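You operate a simulated robot arm through the tools that you are given. There is no shell and no other tool.

Carry out the task below with a simulated two-armed robot. There is one attempt and no reset: what you move stays moved.

## Task
Dry the brown tin's soil on pad 2 until it turns pale.
Fine: lid off on the bench, slider at 80; switch the pad off at the end and leave the tin on it.
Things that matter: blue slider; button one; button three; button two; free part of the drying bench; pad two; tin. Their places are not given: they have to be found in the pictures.

It is judged by the outcome, as a careful person would: the job done as asked, and still so three seconds after it is handed in. It fails if anything else is knocked over, pushed out of place, dropped, spilled or broken. Lids that push on must go on centred and level and be pressed home; caps that screw on are set level and turned clockwise until they are tight.

## Robot
Two 7-joint arms with two-finger parallel grippers on one trunk that stands fixed in place. Base frame: the origin is at the foot of the trunk, x ahead of it, y to its left, z up. Units: mm, rad, N and s.
The left shoulder is at [50, 209, 1146], the right one opposite. With the tool pointing down near the work surface each hand reaches from about 240 to 900 mm from the base axis, measured 20 degrees to its own side. Payload 4.4 kg a hand.
The tool frame of a hand sits at the grasp point between the pads (the TCP): z along the fingers, y along the line on which they close. The tips reach 23 mm beyond it. Largest opening 94 mm; finger width 38, thickness 10; the body of the gripper, 54 by 96 mm, starts 39 mm behind the TCP.
Orientation is told as [roll, pitch, yaw] about the base's x, y, z axes, in that order, counted from this pose: with the fingers straight down and closing along the base's y, the tool's x points along the base's -x, its y along +y and its z along -z.

## Interface
- The arms move only by the tool move_arm. It takes "left_targets", "right_targets" or both (then of equal length, played together; a hand with none holds still); each is a list of rows, each an object (a shift or turn left out is 0, a gripper value left out holds the last) with "xyz": the shift along the tool's x, y, z in units of 40 mm (1.0 is 40 mm), a list of three; "angular": the turn, a rotation vector about the tool's x, y, z in units of 5 degrees (1.0 is 5 degrees), a list of three; "gripper": the opening, from 0 (shut) to 1 (fully open). In form: [{"xyz": [x, y, z], "angular": [rx, ry, rz], "gripper": gripper}, ...]. A call has 1 to 20 rows; each row shifts and turns the commanded pose from where the row before left it, along the tool's axes as they then stand. A call with a number of a shift or a turn outside -1 to 1 is refused whole. A row lasts 0.2 s, in which the tool goes at most 50 mm and 0.15 rad; a call with a longer step from one row to the next is refused whole, and so is a gripper value outside its range. A pose out of reach is approached as far as the arm can. The call stops where the force on the tool passes 50 N (or 10 N more than at its start, if that is more) or the arm is blocked; 0.2 s more then pass. Each finger travels about 108 mm/s and halts on what it meets, pressing with about 21 N; the grip force reading is that of the motor and also rises with nothing between the fingers. The clock runs only during rows and for 0.2 s after the last one: add rows that do not move to give the fingers time. The reply holds the time, the measured pose of the TCP, the force on the tool along the base axes, the opening and the grip force, in the units named above and with some noise, with the torque about the TCP (base axes, N m) and any sound that the robot's microphone picked up.
- Cameras (640 x 400 px; columns grow to the right, rows downward): "scene" is now at [153, -33.3, 1322.1]; the picture's right is [-0.38, -0.93, 0.00], its down [-0.48, 0.19, -0.86] and it looks along [0.80, -0.32, -0.51] (base axes); focal length 284 px, centre (320, 200). "left" rides on the left gripper at [87, -16, -75] in its tool frame; the picture's right is [0.18, 0.98, 0.00], its down [-0.58, 0.11, -0.81] and it looks along [-0.79, 0.15, 0.59] (tool axes); focal length 243 px, centre (320, 200). "right" rides on the right gripper at [86, 16, -74] in its tool frame; the picture's right is [-0.18, 0.98, 0.00], its down [-0.58, -0.11, -0.81] and it looks along [-0.79, -0.15, 0.59] (tool axes); focal length 243 px, centre (320, 200).
- camera(camera): a new picture of that camera. No time passes.
- raise_lower(by): slides the trunk up (or, below 0, down) by that many mm; the arms and the scene camera ride with it, the base frame stays. It gives what a move gives, with no picture.
- head_to(pan, tilt): turns the head with the scene camera to pan (to the left, within 1.396 rad either way) and tilt (down, from -0.506 to 1.204), counted from straight ahead of the robot. It gives what a move gives.
- pixel_to_xyz(camera, pixels): there is no depth. For up to 12 entries [column, row, z] of the newest picture of that camera ("zoom" is the newest enlarged one), the place [x, y] in the base frame at which the ray of that pixel passes the height z, good to about 3 mm. No time passes.
- enlarge(camera, box): a new picture of the part [left, top, right, bottom] of that camera's present view, enlarged. No time passes.
- close_job(): hands the job in; it is judged then, once.

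Open the grippers and draw the arms clear of the work before you hand the job in, unless the task says otherwise.

The tools are called after ">>>" as a command line: name --argument value ..., lists and objects as JSON in quotes. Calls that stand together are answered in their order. move_arm: Moves the arms, as the interface text tells. Its arguments: {"type":"object","properties":{"left_targets":{"type":"array"},"right_targets":{"type":"array"}},"required":[]} The other tools are called the same way: raise_lower (by) slides the trunk up or down; head_to (pan, tilt) turns the head that bears the scene camera; camera (camera) takes a picture; pixel_to_xyz (camera, pixels) gives the place at which the rays of pixels pass given heights; enlarge (camera, box) takes an enlarged picture of a part of a camera's view; close_job () hands the job in.

At the start:

```text
clock: 0.0
left_position: [564.5, 26.7, 1157.9]
left_orientation: [0.002, 0.001, 0.002]
left_wrist_force: [0.3, -1.1, -0.8]
left_wrist_torque: [0.0, -0.03, 0.01]
left_finger_gap: 94.1
left_grip_force: 0.0
right_position: [504.9, -497.0, 1147.3]
right_orientation: [0.0, 0.001, -0.001]
right_wrist_force: [0.4, 0.2, 0.3]
right_wrist_torque: [0.0, 0.02, 0.0]
right_finger_gap: 93.9
right_grip_force: 0.0
trunk travel left (down, up): [-225.0, 338.0]
head pan, tilt: [-0.386, 0.539]
```

scene: 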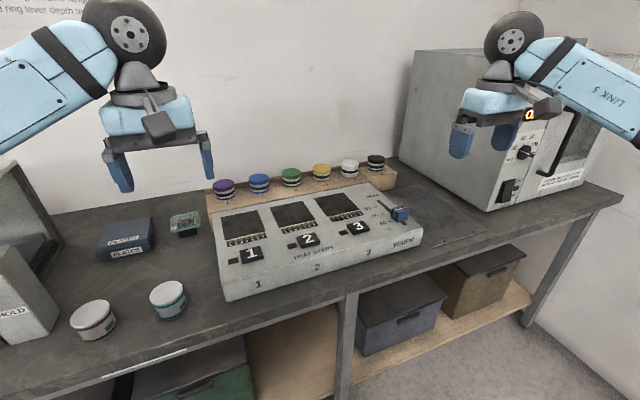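
right: 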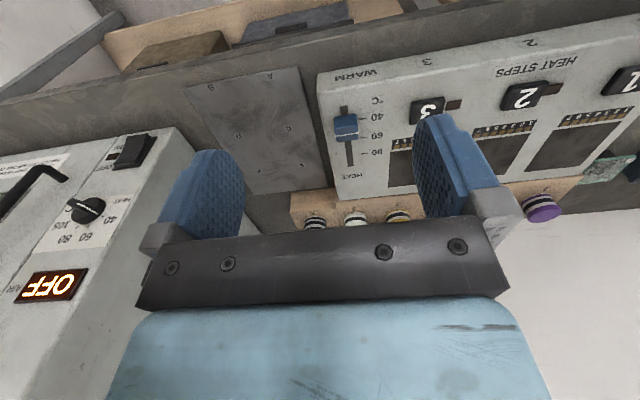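
left: 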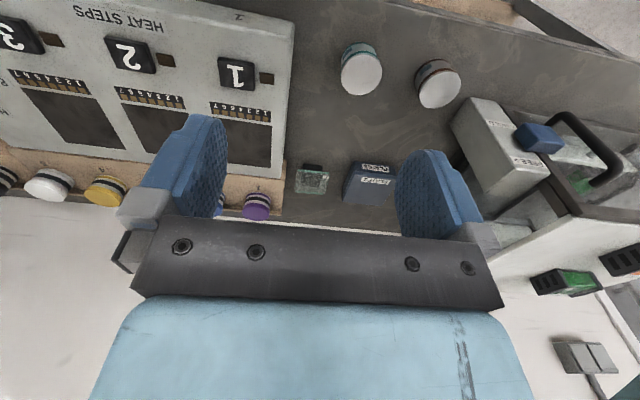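

The scene picture shows a heat-step unit with three pads (buttons 1–3), a blue slider near (399,214), and two tins with white lids near (93,320) and (168,298). I enlarge these to read the details.

>>> enlarge --camera "scene" --box '[200, 140, 440, 300]'

>>> enlarge --camera "scene" --box '[40, 200, 220, 350]'

>>> enlarge --camera "left" --box '[280, 20, 480, 220]'

>>> enlarge --camera "right" --box '[310, 20, 640, 220]'

```text
2.50 times, centred on (320, 220) of scene
```

zoom: 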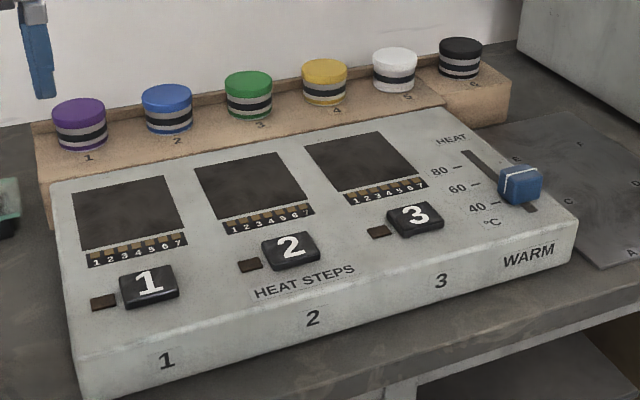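

```text
2.67 times, centred on (130, 275) of scene
```

zoom: 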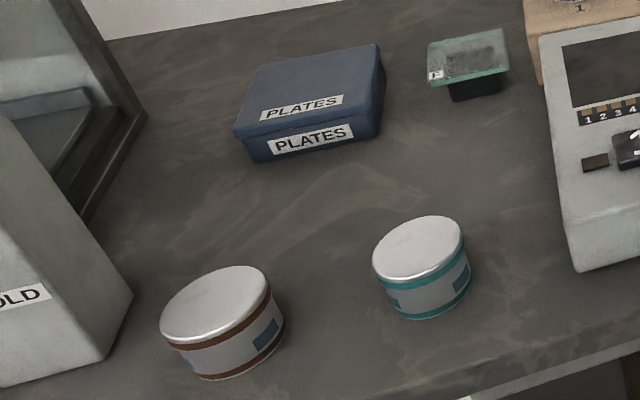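

```text
2.00 times, centred on (380, 120) of left
```

zoom: 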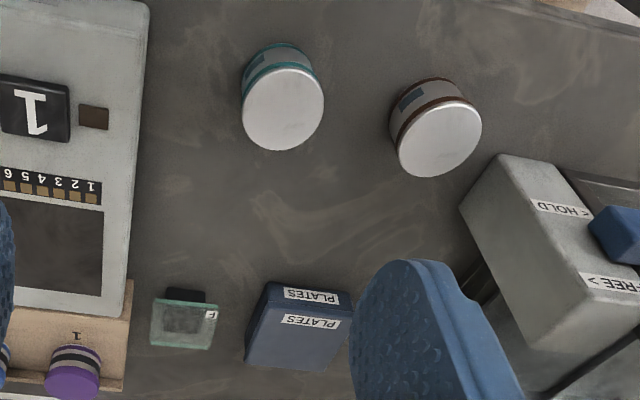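

```text
1.94 times, centred on (475, 120) of right
```

zoom: 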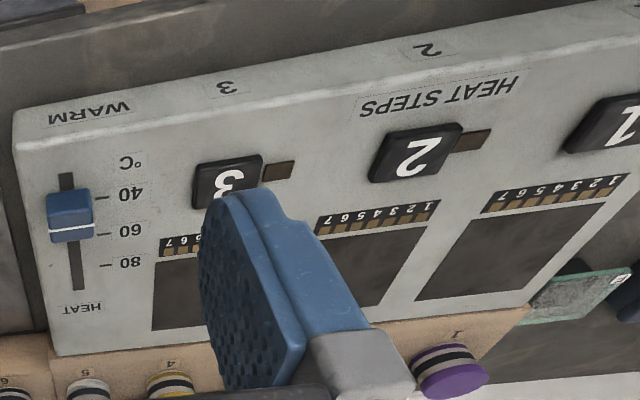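

The brown-striped tin is the left one: lid centre near scene (91,314) and left camera (440,90). I cast rays from both cameras at several heights to find the bench height.

>>> pixel_to_xyz --camera "scene" --pixels '[[91, 313, 950], [91, 313, 900], [91, 313, 850], [167, 293, 950], [167, 293, 900], [167, 293, 850], [308, 240, 950], [308, 240, 900], [308, 240, 850]]'

>>> pixel_to_xyz --camera "left" --pixels '[[440, 90, 950], [440, 90, 900], [440, 90, 850], [362, 74, 950], [362, 74, 900], [362, 74, 850], [130, 55, 950], [130, 55, 900], [130, 55, 850]]'

```text
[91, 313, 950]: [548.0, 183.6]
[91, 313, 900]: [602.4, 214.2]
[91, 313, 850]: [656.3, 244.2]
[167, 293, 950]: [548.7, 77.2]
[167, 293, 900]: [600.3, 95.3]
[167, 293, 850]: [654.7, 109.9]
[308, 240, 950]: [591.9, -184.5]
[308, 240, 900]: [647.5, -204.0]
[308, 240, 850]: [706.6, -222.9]
```

```text
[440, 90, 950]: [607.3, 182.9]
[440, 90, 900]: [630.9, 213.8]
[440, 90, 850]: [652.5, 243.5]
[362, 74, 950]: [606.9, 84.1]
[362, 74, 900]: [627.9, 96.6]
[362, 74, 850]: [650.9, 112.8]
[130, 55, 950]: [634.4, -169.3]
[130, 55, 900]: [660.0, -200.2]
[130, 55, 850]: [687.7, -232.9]
```

Rays cross at z≈853 for the brown lid (about x 653, y 242) and about z≈880 for button 2. I turn the head toward the tin for a better look.

>>> head_to --pan 0.25 --tilt 0.75

>>> camera --camera "scene"

>>> enlarge --camera "scene" --box '[200, 130, 440, 280]'

```text
clock: 1.0
left_position: [564.1, 27.1, 1158.2]
left_orientation: [0.001, 0.001, 0.002]
left_wrist_force: [0.6, -0.3, 0.6]
left_wrist_torque: [0.01, -0.01, -0.04]
left_finger_gap: 94.0
left_grip_force: 0.0
right_position: [504.6, -496.9, 1146.7]
right_orientation: [0.0, -0.001, 0.002]
right_wrist_force: [-0.8, -0.4, 0.3]
right_wrist_torque: [-0.01, 0.01, -0.04]
right_finger_gap: 94.0
right_grip_force: 0.0
trunk travel left (down, up): [-225.0, 338.0]
head pan, tilt: [0.25, 0.75]
```

```text
taken
```

scene: 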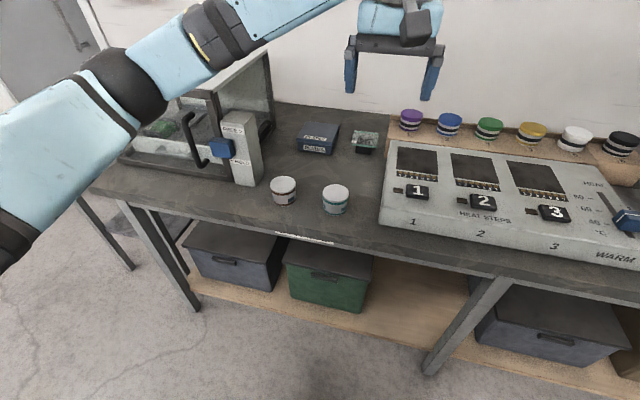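

```text
2.67 times, centred on (320, 205) of scene
```

zoom: 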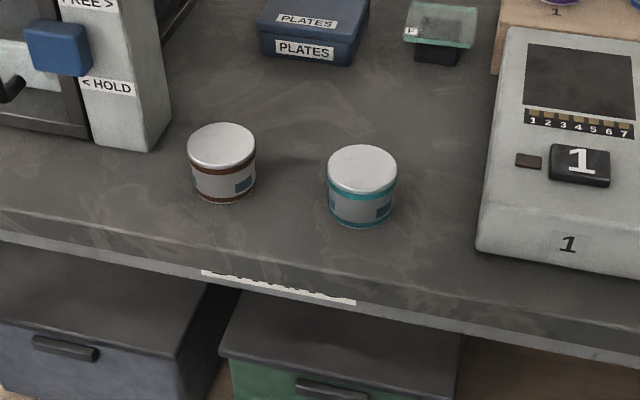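

Both tins stand clear on the bench: brown lid centre at zoom (221,146), teal at (362,167). I move the left hand toward a point above and short of the brown tin for a close look.

>>> move_arm --left_targets '[{"xyz": [-0.1, 0.8, 0.45]}, {"xyz": [-0.1, 0.8, 0.45]}, {"xyz": [-0.1, 0.8, 0.45]}, {"xyz": [-0.1, 0.8, 0.45]}, {"xyz": [-0.1, 0.8, 0.45]}, {"xyz": [-0.1, 0.8, 0.45]}, {"xyz": [0, 0.4, 0.3]}]'

>>> camera --camera "left"

>>> camera --camera "scene"

```text
clock: 2.6
left_position: [589.2, 236.0, 1036.9]
left_orientation: [0.001, 0.0, 0.001]
left_wrist_force: [0.5, -0.5, 0.5]
left_wrist_torque: [-0.02, -0.03, -0.01]
left_finger_gap: 94.2
left_grip_force: 0.0
right_position: [503.3, -496.2, 1147.5]
right_orientation: [0.001, 0.0, 0.001]
right_wrist_force: [-0.1, 0.5, 0.2]
right_wrist_torque: [0.0, -0.01, 0.03]
right_finger_gap: 93.8
right_grip_force: 0.0
trunk travel left (down, up): [-225.0, 338.0]
head pan, tilt: [0.25, 0.75]
```

```text
taken
```

left: 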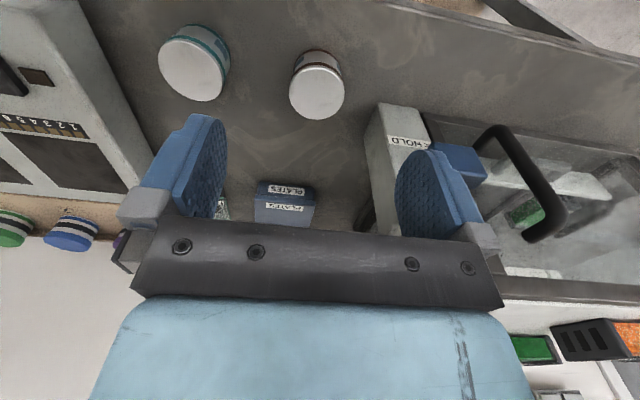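

```text
taken
```

scene: 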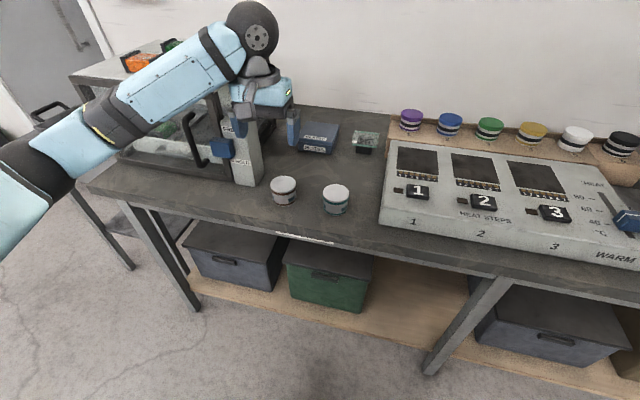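

The brown tin lid now sits at left-camera (317,91), teal at (192,68); in the scene at (284,183) and (336,191). I enlarge and cast rays for precise places.

>>> enlarge --camera "left" --box '[240, 20, 400, 120]'

>>> enlarge --camera "scene" --box '[250, 160, 370, 235]'

```text
4.00 times, centred on (320, 70) of left
```

zoom: 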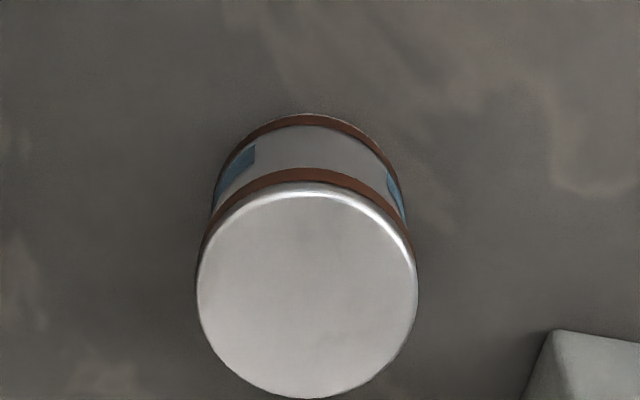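

```text
5.33 times, centred on (310, 198) of scene
```

zoom: 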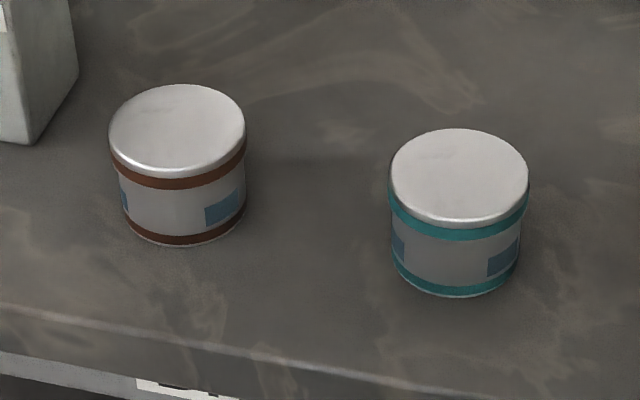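

Lid centre reads at left (316.8,93) and zoom (177,132); the visible bottom front edge is at zoom (184,243). I cast the rays at several heights.

>>> pixel_to_xyz --camera "zoom" --pixels '[[177, 132, 870], [177, 132, 850], [177, 132, 830], [109, 135, 850], [245, 130, 850], [184, 244, 800], [184, 244, 790], [184, 244, 780], [457, 178, 850], [177, 84, 850], [177, 180, 850]]'

>>> pixel_to_xyz --camera "left" --pixels '[[316.8, 93, 870], [316.8, 93, 850], [316.8, 93, 830], [289.3, 92, 850], [344.3, 92, 850], [316.8, 48.5, 800], [316.8, 48.5, 790], [316.8, 48.5, 780], [192, 68, 850], [316.8, 65, 850], [316.8, 119.5, 850]]'

```text
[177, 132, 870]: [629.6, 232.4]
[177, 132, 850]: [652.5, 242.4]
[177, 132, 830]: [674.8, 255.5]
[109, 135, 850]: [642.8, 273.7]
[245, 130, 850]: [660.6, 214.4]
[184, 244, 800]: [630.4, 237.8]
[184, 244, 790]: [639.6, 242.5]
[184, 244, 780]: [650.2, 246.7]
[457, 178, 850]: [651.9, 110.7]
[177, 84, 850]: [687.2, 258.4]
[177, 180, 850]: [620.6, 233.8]
```

```text
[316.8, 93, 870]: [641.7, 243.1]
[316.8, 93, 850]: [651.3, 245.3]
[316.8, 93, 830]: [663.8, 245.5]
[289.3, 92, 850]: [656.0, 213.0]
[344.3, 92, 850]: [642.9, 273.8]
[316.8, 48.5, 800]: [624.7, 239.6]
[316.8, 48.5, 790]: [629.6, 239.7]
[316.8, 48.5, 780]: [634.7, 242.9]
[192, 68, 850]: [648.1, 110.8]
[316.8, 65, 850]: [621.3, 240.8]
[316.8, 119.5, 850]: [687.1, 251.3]
```

Lid top is at z≈850, centre about (652,244), diameter ≈64, bench ≈ z 800. I lower the left hand in front of the tin to look at the lid edge closely.

>>> move_arm --left_targets '[{"xyz": [0.4, 0.0, 0.8]}, {"xyz": [0.4, 0.0, 0.8]}, {"xyz": [0.4, 0.0, 0.8]}, {"xyz": [0.4, 0.0, 0.8]}]'

>>> camera --camera "left"

>>> enlarge --camera "left" --box '[240, 90, 400, 190]'

```text
clock: 3.6
left_position: [525.4, 234.2, 909.0]
left_orientation: [0.0, 0.0, 0.003]
left_wrist_force: [0.4, 0.1, -0.2]
left_wrist_torque: [-0.01, 0.0, 0.03]
left_finger_gap: 94.0
left_grip_force: 0.1
right_position: [504.2, -496.0, 1147.1]
right_orientation: [0.001, 0.0, 0.001]
right_wrist_force: [0.2, -0.4, 0.0]
right_wrist_torque: [0.0, 0.01, -0.04]
right_finger_gap: 93.8
right_grip_force: 0.0
trunk travel left (down, up): [-225.0, 338.0]
head pan, tilt: [0.25, 0.75]
```

```text
taken
```

left: 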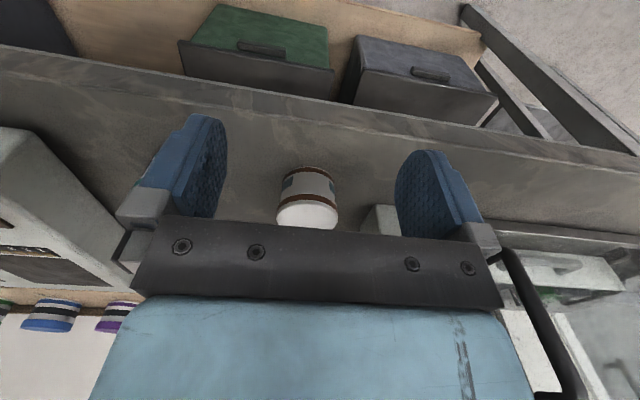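

```text
4.00 times, centred on (320, 140) of left
```

zoom: 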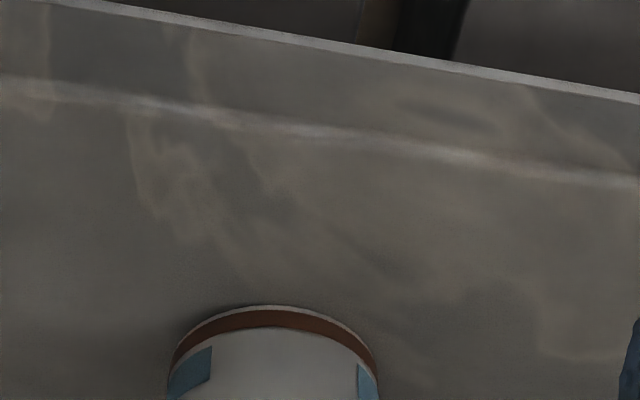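

>>> enlarge --camera "left" --box '[258, 150, 358, 235]'

```text
4.71 times, centred on (308, 192) of left
```

zoom: 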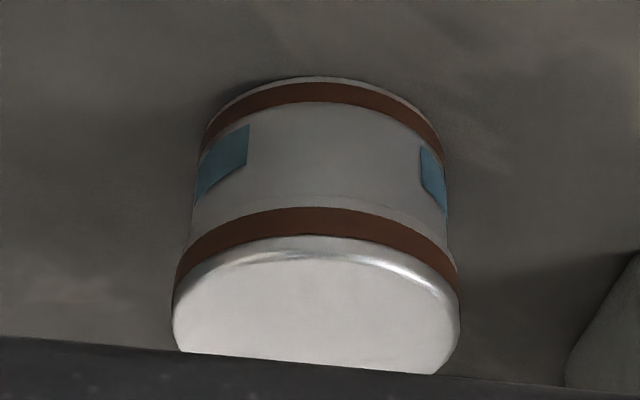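

The close view shows a push-on lid with a brown band on its skirt, slightly wider than the body, skirt ending roughly 12–13 mm below the top. I take a fresh scene picture to map the free bench space.

>>> camera --camera "scene"

>>> enlarge --camera "scene" --box '[220, 110, 420, 235]'

```text
taken
```

scene: 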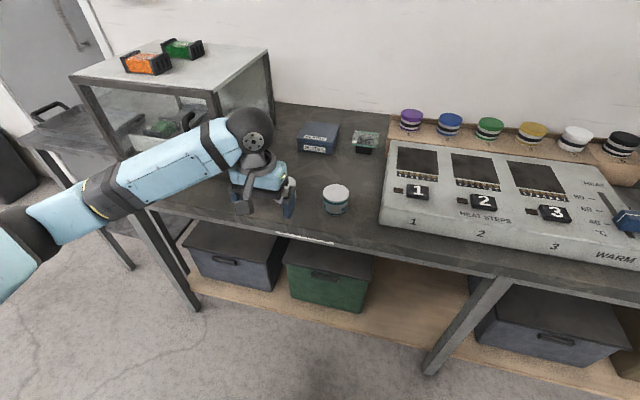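

```text
3.20 times, centred on (320, 172) of scene
```

zoom: 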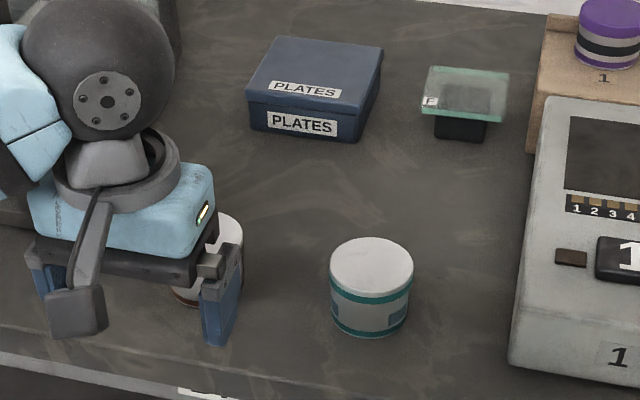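

Free bench lies between the plates box and the tins, around zoom (300,190). I map bench points at z=800.

>>> pixel_to_xyz --camera "zoom" --pixels '[[253, 132, 800], [358, 140, 800], [435, 138, 800], [485, 140, 800], [510, 365, 800], [527, 150, 800], [190, 382, 800], [370, 334, 800], [300, 200, 800], [440, 200, 800]]'

```text
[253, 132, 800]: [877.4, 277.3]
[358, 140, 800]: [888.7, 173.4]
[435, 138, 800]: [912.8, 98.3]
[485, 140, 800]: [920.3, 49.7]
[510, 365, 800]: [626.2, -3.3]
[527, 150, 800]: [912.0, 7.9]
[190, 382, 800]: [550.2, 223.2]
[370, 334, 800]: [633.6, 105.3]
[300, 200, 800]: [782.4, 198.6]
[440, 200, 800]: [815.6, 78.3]
```

Before lowering over the tin I check where the HOLD box's front corners stand, using the same head pose pixels (258,186) and (234,186).

>>> pixel_to_xyz --camera "scene" --pixels '[[258, 186, 800], [234, 186, 800], [264, 178, 800], [263, 150, 800], [275, 142, 800]]'

```text
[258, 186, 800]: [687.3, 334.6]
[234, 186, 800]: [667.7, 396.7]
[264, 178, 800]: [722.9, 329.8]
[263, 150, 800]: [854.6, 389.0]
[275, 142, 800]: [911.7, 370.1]
```

The HOLD box corner is at (687,335), leaving about 30 mm beside the open finger. I move forward over the tin at tip height ~886 and look.

>>> move_arm --left_targets '[{"xyz": [-0.8, 0.06, 0.0]}, {"xyz": [-0.8, 0.06, 0.0]}, {"xyz": [-0.8, 0.06, 0.0]}, {"xyz": [-0.78, 0.06, 0.0]}, {"xyz": [0, 0, 0]}]'

>>> camera --camera "left"

>>> enlarge --camera "scene" --box '[200, 90, 380, 230]'

```text
clock: 4.8
left_position: [651.5, 243.5, 908.6]
left_orientation: [0.001, -0.001, 0.001]
left_wrist_force: [-0.4, -0.4, -1.0]
left_wrist_torque: [-0.01, -0.01, 0.01]
left_finger_gap: 94.0
left_grip_force: 0.0
right_position: [502.8, -496.8, 1147.2]
right_orientation: [0.0, -0.001, 0.001]
right_wrist_force: [0.3, -0.4, 0.0]
right_wrist_torque: [0.0, 0.03, 0.01]
right_finger_gap: 93.9
right_grip_force: 0.1
trunk travel left (down, up): [-225.0, 338.0]
head pan, tilt: [0.25, 0.75]
```

```text
taken
```

left: 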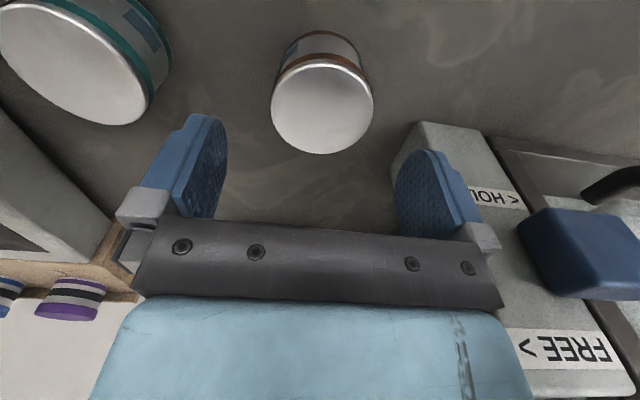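

```text
2.86 times, centred on (290, 160) of scene
```

zoom: 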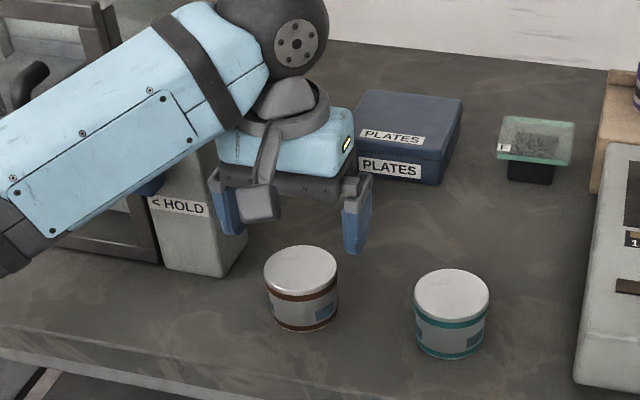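

The lid now spans left-camera columns 271–373, rows 62–154. I convert its edges at z=850 to refine its centre before descending.

>>> pixel_to_xyz --camera "left" --pixels '[[271, 105, 848], [373, 103, 848], [318, 62, 848], [324, 154, 850], [321, 107, 850]]'

>>> enlarge --camera "left" --box '[240, 10, 400, 170]'

```text
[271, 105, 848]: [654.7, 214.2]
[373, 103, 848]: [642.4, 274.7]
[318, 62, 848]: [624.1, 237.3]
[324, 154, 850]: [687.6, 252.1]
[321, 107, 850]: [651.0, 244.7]
```

```text
2.50 times, centred on (320, 90) of left
```

zoom: 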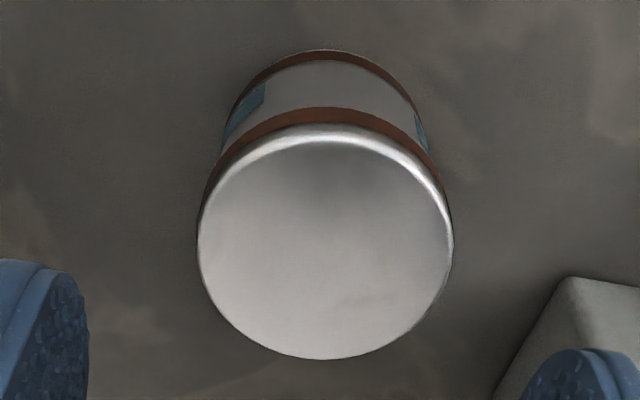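

Lid centre refines to about (655,244.5). I shift slightly and descend so the tips reach z≈839, on the lid skirt only.

>>> move_arm --left_targets '[{"xyz": [-0.08, 0.02, 0.4]}, {"xyz": [0, 0, 0.4]}, {"xyz": [0, 0, 0.37]}, {"xyz": [0, 0, 0]}]'

>>> camera --camera "left"

>>> enlarge --camera "scene" --box '[220, 120, 360, 230]'

```text
clock: 5.8
left_position: [655.0, 244.7, 863.0]
left_orientation: [0.0, -0.001, 0.003]
left_wrist_force: [-0.2, 0.2, 0.0]
left_wrist_torque: [-0.02, -0.01, -0.02]
left_finger_gap: 93.8
left_grip_force: 0.1
right_position: [503.4, -497.6, 1146.6]
right_orientation: [0.001, 0.0, 0.002]
right_wrist_force: [-0.9, 0.4, -0.5]
right_wrist_torque: [0.0, 0.02, 0.0]
right_finger_gap: 94.2
right_grip_force: 0.1
trunk travel left (down, up): [-225.0, 338.0]
head pan, tilt: [0.25, 0.75]
```

```text
taken
```

left: 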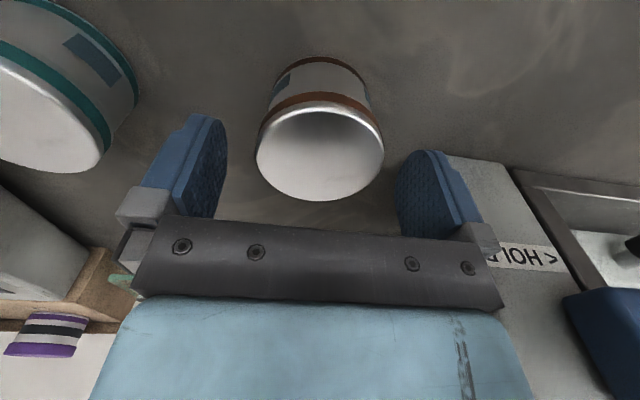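

```text
3.64 times, centred on (290, 175) of scene
```

zoom: 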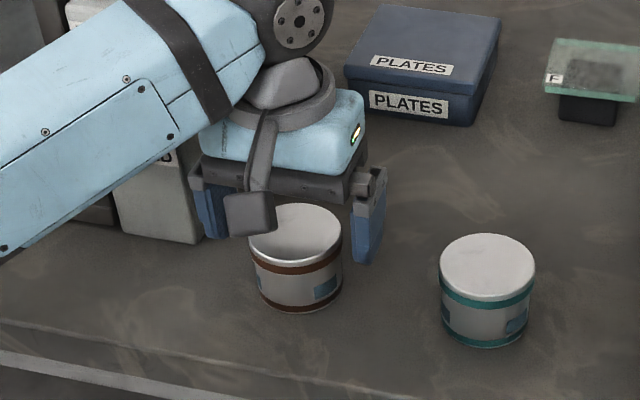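

The lid edges (rows 105 and 200) match a lid centred under the TCP. I close on the lid skirt.

>>> move_arm --left_targets '[{"gripper": 0.75}, {"gripper": 0.6}, {"gripper": 0.6}, {"gripper": 0.6}]'

>>> camera --camera "left"

```text
clock: 6.8
left_position: [654.6, 245.6, 862.6]
left_orientation: [0.0, 0.001, 0.002]
left_wrist_force: [0.7, 0.0, -0.5]
left_wrist_torque: [0.0, -0.01, -0.01]
left_finger_gap: 62.4
left_grip_force: 20.8
right_position: [504.0, -495.8, 1146.7]
right_orientation: [0.001, 0.0, -0.002]
right_wrist_force: [0.0, -1.1, -0.8]
right_wrist_torque: [-0.02, 0.01, 0.01]
right_finger_gap: 93.9
right_grip_force: 0.0
trunk travel left (down, up): [-225.0, 338.0]
head pan, tilt: [0.25, 0.75]
```

```text
taken
```

left: 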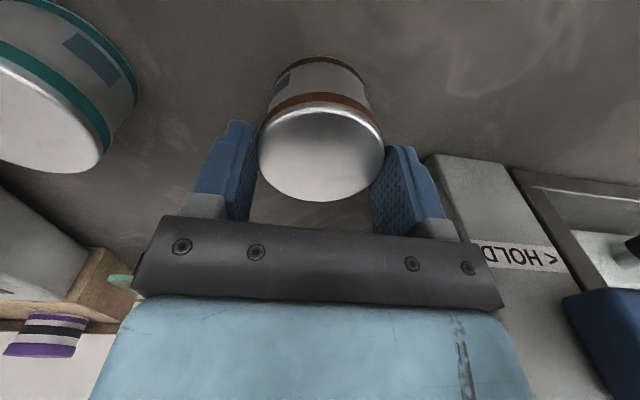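

The fingers hold at 62.4 mm with 20.8 N. I lift a few mm slowly and watch the vertical force and picture.

>>> move_arm --left_targets '[{"xyz": [0, 0, -0.04]}, {"xyz": [0, 0, -0.04]}, {"xyz": [0, 0, -0.04]}, {"xyz": [0, 0, 0]}]'

>>> enlarge --camera "left" --box '[230, 40, 410, 210]'

>>> enlarge --camera "scene" --box '[240, 150, 340, 220]'

```text
clock: 7.8
left_position: [654.6, 245.5, 868.6]
left_orientation: [0.0, 0.0, 0.001]
left_wrist_force: [0.0, 0.7, -0.7]
left_wrist_torque: [0.0, 0.03, 0.01]
left_finger_gap: 62.4
left_grip_force: 20.8
right_position: [504.1, -496.6, 1148.3]
right_orientation: [-0.002, 0.002, 0.0]
right_wrist_force: [0.1, -0.4, 0.1]
right_wrist_torque: [-0.02, 0.01, -0.02]
right_finger_gap: 93.9
right_grip_force: 0.1
trunk travel left (down, up): [-225.0, 338.0]
head pan, tilt: [0.25, 0.75]
```

```text
2.35 times, centred on (320, 125) of left
```

zoom: 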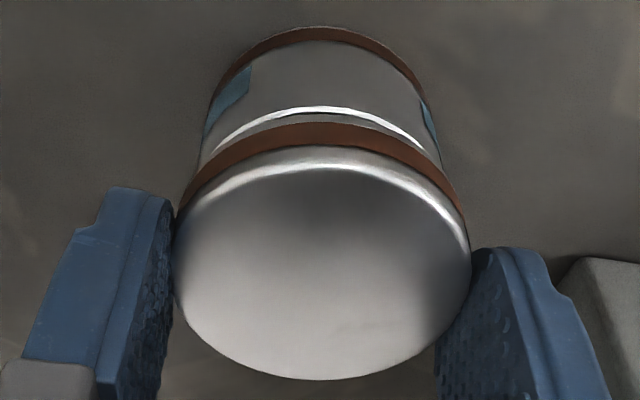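

```text
5.71 times, centred on (290, 185) of scene
```

zoom: 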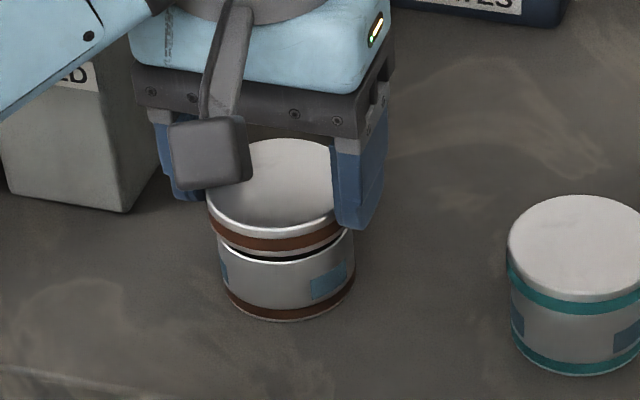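

The scene zoom shows the lid separating with a dark gap over the tin rim, the tin staying on the bench. I keep lifting straight up.

>>> move_arm --left_targets '[{"xyz": [0, 0, -0.1]}, {"xyz": [0, 0, -0.2]}, {"xyz": [0, 0, -0.4]}, {"xyz": [0, 0, -0.5]}, {"xyz": [0, 0, -0.5]}, {"xyz": [0, 0, 0]}]'

>>> camera --camera "left"

>>> enlarge --camera "scene" --box '[220, 100, 380, 220]'

```text
clock: 9.2
left_position: [655.4, 246.2, 935.6]
left_orientation: [0.001, 0.0, 0.001]
left_wrist_force: [0.5, -0.9, 0.8]
left_wrist_torque: [0.0, 0.02, -0.01]
left_finger_gap: 56.2
left_grip_force: 0.1
right_position: [503.9, -496.4, 1147.5]
right_orientation: [0.001, 0.001, -0.001]
right_wrist_force: [-0.2, 0.4, 0.1]
right_wrist_torque: [0.01, -0.01, -0.01]
right_finger_gap: 93.9
right_grip_force: 0.0
trunk travel left (down, up): [-225.0, 338.0]
head pan, tilt: [0.25, 0.75]
```

```text
taken
```

left: 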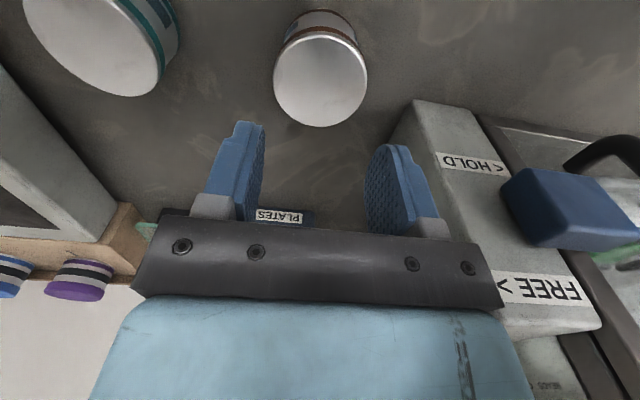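

```text
3.33 times, centred on (300, 160) of scene
```

zoom: 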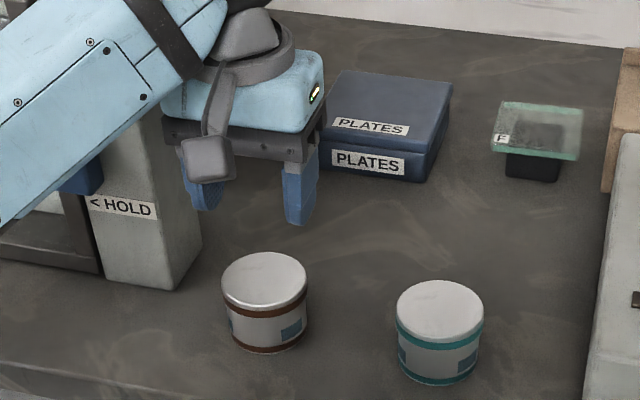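

The fingers slipped off (gap 56, no grip force) and the lid is still on the tin. I enlarge to see whether the lid is raised or tilted.

>>> enlarge --camera "left" --box '[250, 0, 390, 140]'

>>> enlarge --camera "scene" --box '[250, 160, 350, 222]'

```text
2.86 times, centred on (320, 70) of left
```

zoom: 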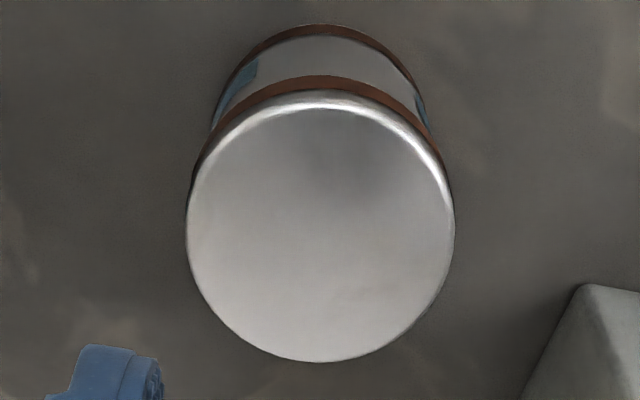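

```text
6.40 times, centred on (300, 191) of scene
```

zoom: 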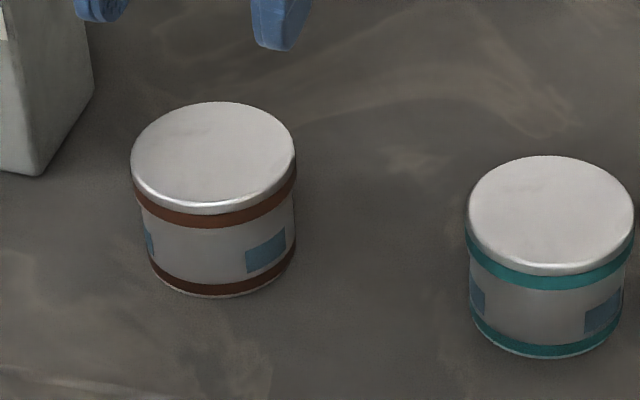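

The lid is seated back almost level, maybe 2 mm proud, and the tin has not moved. I reopen, descend a little deeper (tips ≈ 833) for a fuller hold on the skirt, and grip again.

>>> move_arm --left_targets '[{"gripper": 1.0}, {"xyz": [0, 0, 0]}, {"xyz": [0, -0.03, 0.6]}, {"xyz": [0, 0, 0.6]}, {"xyz": [0, 0, 0.5]}, {"xyz": [0, 0, 0.28]}, {"xyz": [0, 0, 0]}]'

>>> camera --camera "left"

```text
clock: 10.8
left_position: [655.9, 243.8, 856.4]
left_orientation: [0.0, 0.001, 0.002]
left_wrist_force: [0.7, -0.5, -0.4]
left_wrist_torque: [0.0, 0.02, 0.02]
left_finger_gap: 94.0
left_grip_force: 0.0
right_position: [504.6, -496.9, 1145.5]
right_orientation: [0.0, -0.001, 0.003]
right_wrist_force: [-0.6, -0.3, -0.2]
right_wrist_torque: [0.01, -0.01, -0.02]
right_finger_gap: 94.0
right_grip_force: 0.0
trunk travel left (down, up): [-225.0, 338.0]
head pan, tilt: [0.25, 0.75]
```

```text
taken
```

left: 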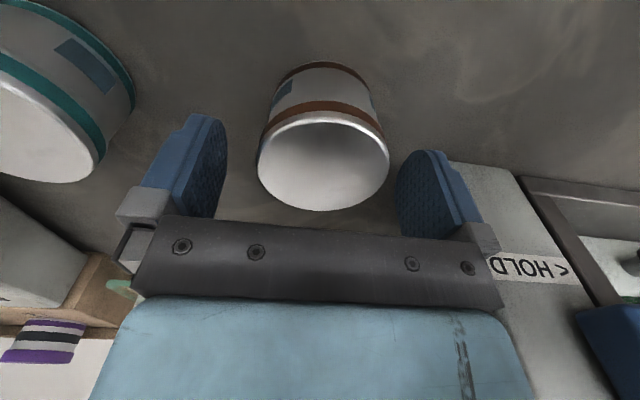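

The lid is centred between the pads. I close, wait, then lift slowly by 8 mm and check.

>>> move_arm --left_targets '[{"gripper": 0.75}, {"gripper": 0.5}, {"gripper": 0.5}, {"gripper": 0.5}, {"gripper": 0.5}]'

>>> move_arm --left_targets '[{"xyz": [0, 0, -0.04]}, {"xyz": [0, 0, -0.04]}, {"xyz": [0, 0, -0.04]}, {"xyz": [0, 0, -0.04]}, {"xyz": [0, 0, 0]}]'

>>> enlarge --camera "scene" --box '[240, 150, 340, 220]'

>>> enlarge --camera "left" --box '[230, 40, 410, 220]'

```text
clock: 12.0
left_position: [657.1, 243.9, 855.6]
left_orientation: [0.0, 0.001, 0.001]
left_wrist_force: [1.0, 0.2, 1.0]
left_wrist_torque: [0.03, 0.02, -0.05]
left_finger_gap: 62.7
left_grip_force: 21.4
right_position: [503.7, -498.2, 1145.8]
right_orientation: [-0.001, 0.001, 0.001]
right_wrist_force: [0.0, 0.5, -0.3]
right_wrist_torque: [-0.02, -0.01, 0.03]
right_finger_gap: 94.1
right_grip_force: 0.0
trunk travel left (down, up): [-225.0, 338.0]
head pan, tilt: [0.25, 0.75]
```

```text
clock: 13.2
left_position: [654.2, 244.1, 861.1]
left_orientation: [0.0, 0.001, 0.0]
left_wrist_force: [0.0, -0.1, -0.6]
left_wrist_torque: [0.04, -0.03, -0.01]
left_finger_gap: 63.1
left_grip_force: 21.4
right_position: [504.0, -496.4, 1147.7]
right_orientation: [0.0, -0.001, 0.002]
right_wrist_force: [0.1, -0.1, 0.3]
right_wrist_torque: [-0.02, 0.02, -0.02]
right_finger_gap: 94.1
right_grip_force: 0.1
trunk travel left (down, up): [-225.0, 338.0]
head pan, tilt: [0.25, 0.75]
```

```text
5.71 times, centred on (290, 185) of scene
```

zoom: 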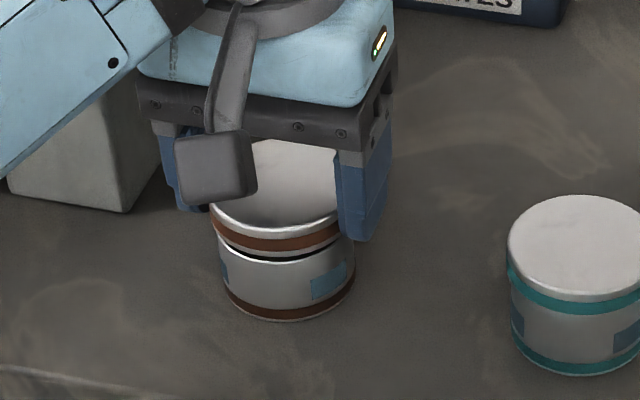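

```text
2.22 times, centred on (320, 130) of left
```

zoom: 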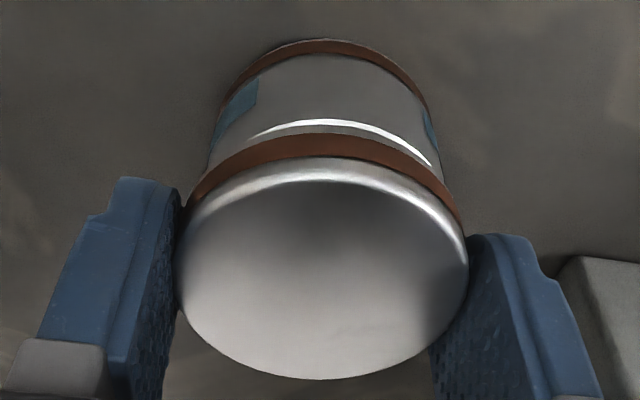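

The lid again rises with the fingers and the tin stays down. I continue very slowly another 16 mm and check.

>>> move_arm --left_targets '[{"xyz": [0, 0, -0.04]}, {"xyz": [0, 0, -0.04]}, {"xyz": [0, 0, -0.04]}, {"xyz": [0, 0, 0]}]'

>>> enlarge --camera "scene" --box '[240, 150, 340, 220]'

>>> enlarge --camera "left" --box '[230, 40, 410, 220]'

```text
clock: 14.2
left_position: [655.5, 244.2, 868.6]
left_orientation: [0.0, 0.001, 0.003]
left_wrist_force: [-0.9, 0.1, -0.4]
left_wrist_torque: [-0.01, -0.01, 0.04]
left_finger_gap: 62.8
left_grip_force: 21.0
right_position: [504.9, -496.9, 1147.6]
right_orientation: [0.002, -0.002, 0.0]
right_wrist_force: [-0.3, 0.2, -0.5]
right_wrist_torque: [-0.01, -0.01, -0.02]
right_finger_gap: 93.9
right_grip_force: 0.1
trunk travel left (down, up): [-225.0, 338.0]
head pan, tilt: [0.25, 0.75]
```

```text
5.71 times, centred on (290, 185) of scene
```

zoom: 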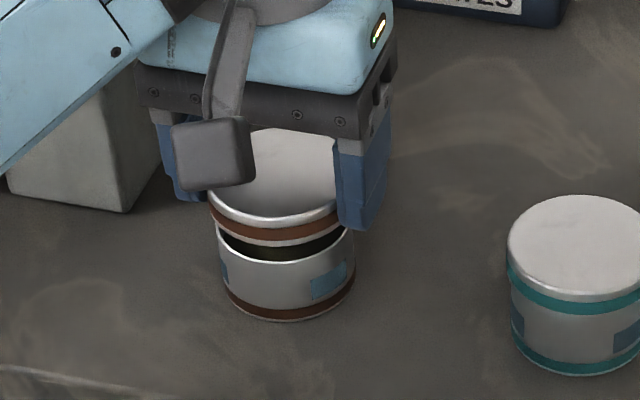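

```text
2.22 times, centred on (320, 130) of left
```

zoom: 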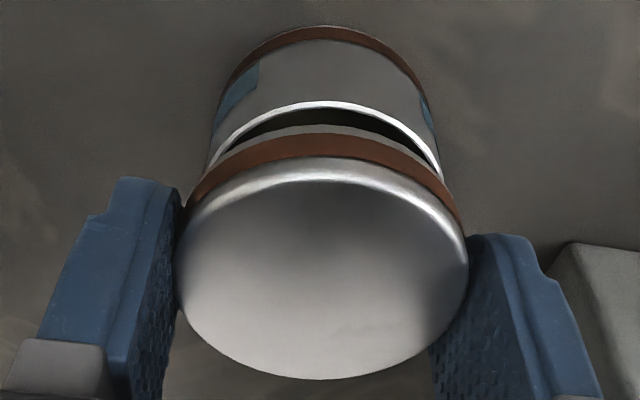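

The lid is now clear of the rim with the dark interior visible. I keep lifting in gentle 4 mm rows.

>>> move_arm --left_targets '[{"xyz": [0, 0, -0.06]}, {"xyz": [0, 0, -0.1]}, {"xyz": [0, 0, -0.1]}, {"xyz": [0, 0, -0.1]}, {"xyz": [0, 0, -0.1]}, {"xyz": [0, 0, -0.06]}, {"xyz": [0, 0, 0]}]'

>>> camera --camera "left"

>>> enlarge --camera "scene" --box '[240, 140, 340, 220]'

```text
clock: 15.8
left_position: [656.4, 244.8, 889.0]
left_orientation: [0.0, -0.001, 0.002]
left_wrist_force: [-0.2, -0.1, -0.2]
left_wrist_torque: [-0.02, -0.02, -0.02]
left_finger_gap: 62.7
left_grip_force: 20.5
right_position: [505.5, -497.4, 1147.6]
right_orientation: [-0.001, 0.0, 0.001]
right_wrist_force: [0.4, 0.5, -0.2]
right_wrist_torque: [0.0, -0.02, -0.03]
right_finger_gap: 94.2
right_grip_force: 0.0
trunk travel left (down, up): [-225.0, 338.0]
head pan, tilt: [0.25, 0.75]
```

```text
taken
```

left: 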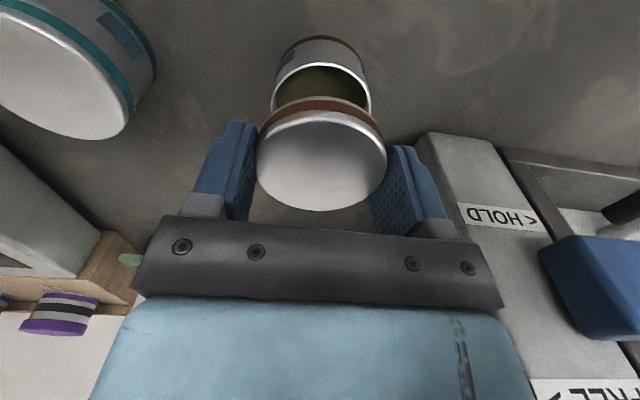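

```text
5.00 times, centred on (290, 180) of scene
```

zoom: 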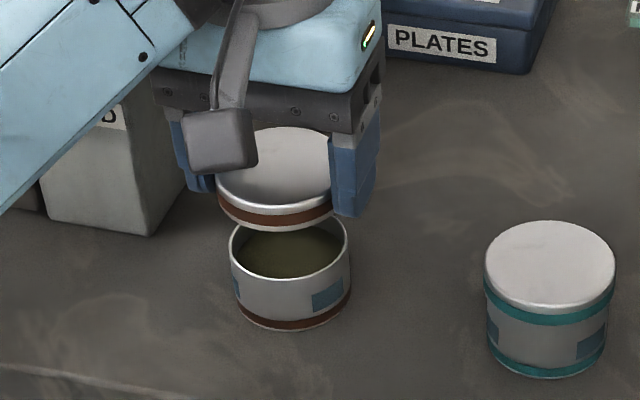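

The lid is held clear and the soil in the tin is visible (dark/olive). I carry the lid over to free bench near (770,150), raising gently first.

>>> move_arm --left_targets '[{"xyz": [0, 0, -0.1]}, {"xyz": [0, 0, -0.2]}, {"xyz": [0, 0, -0.2]}, {"xyz": [0, 0, -0.2]}, {"xyz": [-0.15, -0.12, -0.1]}, {"xyz": [-0.25, -0.21, 0]}, {"xyz": [-0.35, -0.29, 0]}, {"xyz": [-0.4, -0.33, 0]}, {"xyz": [-0.4, -0.33, 0]}, {"xyz": [-0.4, -0.33, 0]}, {"xyz": [-0.4, -0.33, 0]}, {"xyz": [-0.3, -0.25, 0]}, {"xyz": [-0.2, -0.17, 0]}, {"xyz": [0, 0, 0]}]'

>>> camera --camera "left"

>>> camera --camera "scene"

```text
clock: 18.8
left_position: [771.3, 150.5, 921.3]
left_orientation: [0.001, -0.001, 0.002]
left_wrist_force: [0.2, -0.2, -0.4]
left_wrist_torque: [0.0, 0.0, 0.01]
left_finger_gap: 62.7
left_grip_force: 21.2
right_position: [502.1, -497.0, 1147.5]
right_orientation: [0.0, 0.001, -0.001]
right_wrist_force: [0.5, -0.4, 0.5]
right_wrist_torque: [0.02, -0.01, 0.01]
right_finger_gap: 94.1
right_grip_force: 0.1
trunk travel left (down, up): [-225.0, 338.0]
head pan, tilt: [0.25, 0.75]
```

```text
taken
```

left: 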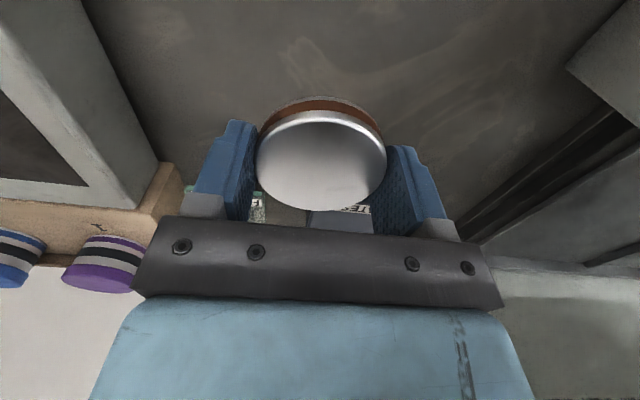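

```text
taken
```

scene: 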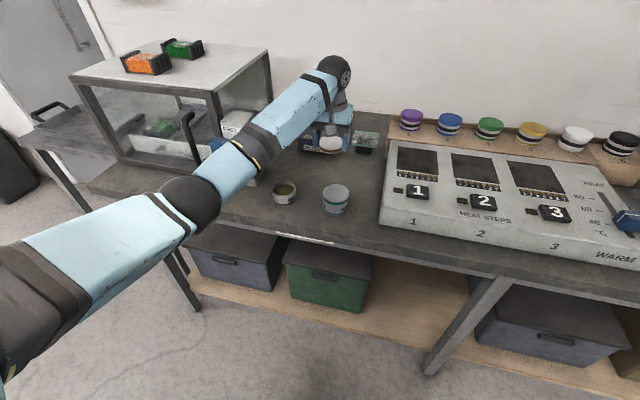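

The lid is over free bench. Before lowering I check the elbow's position (scene pixel 190,205) relative to the HOLD box.

>>> pixel_to_xyz --camera "scene" --pixels '[[190, 205, 900], [190, 205, 1000], [190, 205, 1100], [265, 150, 1000], [265, 150, 1050], [265, 150, 1100], [235, 112, 1000], [235, 112, 1025], [250, 112, 1025]]'

>>> enlarge --camera "scene" --box '[160, 80, 400, 230]'

```text
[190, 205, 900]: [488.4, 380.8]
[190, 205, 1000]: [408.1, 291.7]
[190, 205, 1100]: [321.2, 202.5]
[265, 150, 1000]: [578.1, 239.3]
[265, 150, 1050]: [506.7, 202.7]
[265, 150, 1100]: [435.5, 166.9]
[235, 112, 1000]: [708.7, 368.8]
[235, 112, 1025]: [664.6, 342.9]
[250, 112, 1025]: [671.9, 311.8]
```

```text
2.67 times, centred on (280, 155) of scene
```

zoom: 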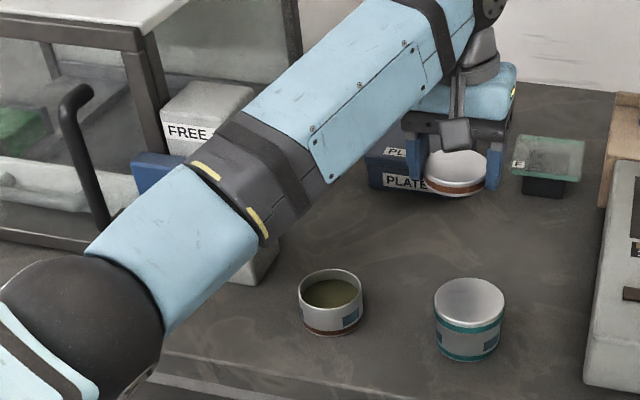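

The forearm clears the tins and HOLD box. I lower the lid gently to about z 832, then look.

>>> move_arm --left_targets '[{"xyz": [0, 0, 0.15]}, {"xyz": [0, 0, 0.3]}, {"xyz": [0, 0, 0.3]}, {"xyz": [0, 0, 0.3]}, {"xyz": [0, 0, 0.3]}, {"xyz": [0, 0, 0.3]}, {"xyz": [0, 0, 0.3]}, {"xyz": [0, 0, 0.2]}, {"xyz": [0, 0, 0.08]}, {"xyz": [0, 0, 0]}]'

>>> camera --camera "left"

>>> enlarge --camera "scene" --box '[240, 110, 400, 210]'

```text
clock: 21.0
left_position: [769.1, 151.1, 831.0]
left_orientation: [-0.001, 0.001, 0.002]
left_wrist_force: [-0.3, -0.7, -0.7]
left_wrist_torque: [0.03, -0.01, -0.02]
left_finger_gap: 62.8
left_grip_force: 20.6
right_position: [504.2, -496.7, 1148.2]
right_orientation: [-0.001, 0.001, 0.001]
right_wrist_force: [-0.2, -0.9, 0.6]
right_wrist_torque: [0.01, -0.01, -0.02]
right_finger_gap: 94.3
right_grip_force: 0.0
trunk travel left (down, up): [-225.0, 338.0]
head pan, tilt: [0.25, 0.75]
```

```text
taken
```

left: 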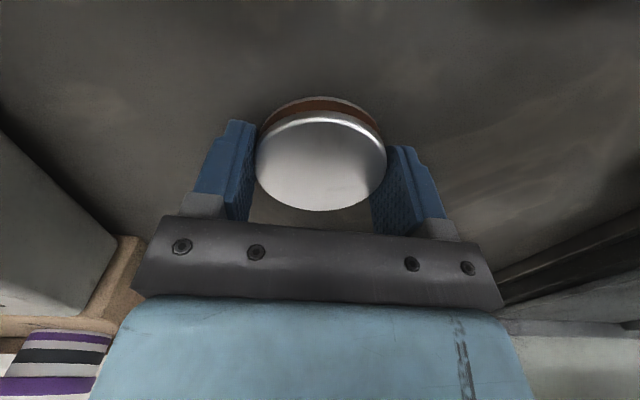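

```text
4.00 times, centred on (320, 160) of scene
```

zoom: 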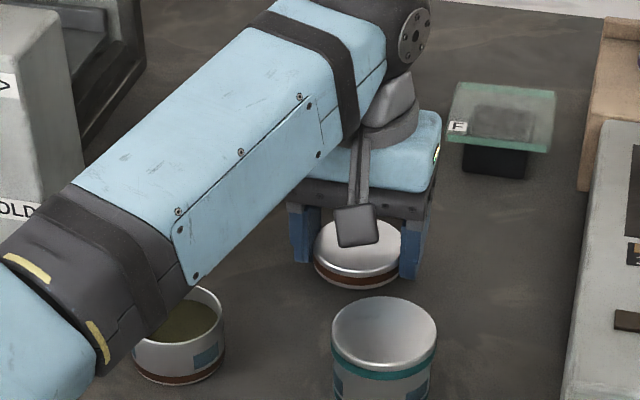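

Tips should be about 8 mm above the bench. I creep down 1 mm per row and watch the vertical force.

>>> move_arm --left_targets '[{"xyz": [0, 0, 0.03]}, {"xyz": [0, 0, 0.03]}, {"xyz": [0, 0, 0.03]}, {"xyz": [0, 0, 0.03]}, {"xyz": [0, 0, 0.03]}, {"xyz": [0, 0, 0]}]'

```text
clock: 22.4
left_position: [770.1, 150.2, 824.8]
left_orientation: [0.001, 0.0, 0.001]
left_wrist_force: [-0.4, 0.0, -0.3]
left_wrist_torque: [0.02, 0.01, 0.02]
left_finger_gap: 62.9
left_grip_force: 21.4
right_position: [504.3, -498.5, 1147.0]
right_orientation: [0.001, 0.002, 0.0]
right_wrist_force: [-0.3, 0.2, 0.4]
right_wrist_torque: [0.02, -0.03, -0.02]
right_finger_gap: 93.8
right_grip_force: 0.0
trunk travel left (down, up): [-225.0, 338.0]
head pan, tilt: [0.25, 0.75]
```

No contact yet at z≈825. I creep down 1 mm at a time further.

>>> move_arm --left_targets '[{"xyz": [0, 0, 0.025]}, {"xyz": [0, 0, 0.025]}, {"xyz": [0, 0, 0]}]'

```text
clock: 23.2
left_position: [770.6, 149.8, 825.1]
left_orientation: [0.001, 0.0, 0.002]
left_wrist_force: [1.1, 0.6, 2.4]
left_wrist_torque: [-0.02, 0.07, 0.02]
left_finger_gap: 62.8
left_grip_force: 20.6
right_position: [504.6, -496.3, 1147.3]
right_orientation: [0.001, 0.001, 0.001]
right_wrist_force: [-0.3, -0.3, -0.4]
right_wrist_torque: [0.01, -0.04, 0.02]
right_finger_gap: 94.0
right_grip_force: 0.2
trunk travel left (down, up): [-225.0, 338.0]
head pan, tilt: [0.25, 0.75]
```

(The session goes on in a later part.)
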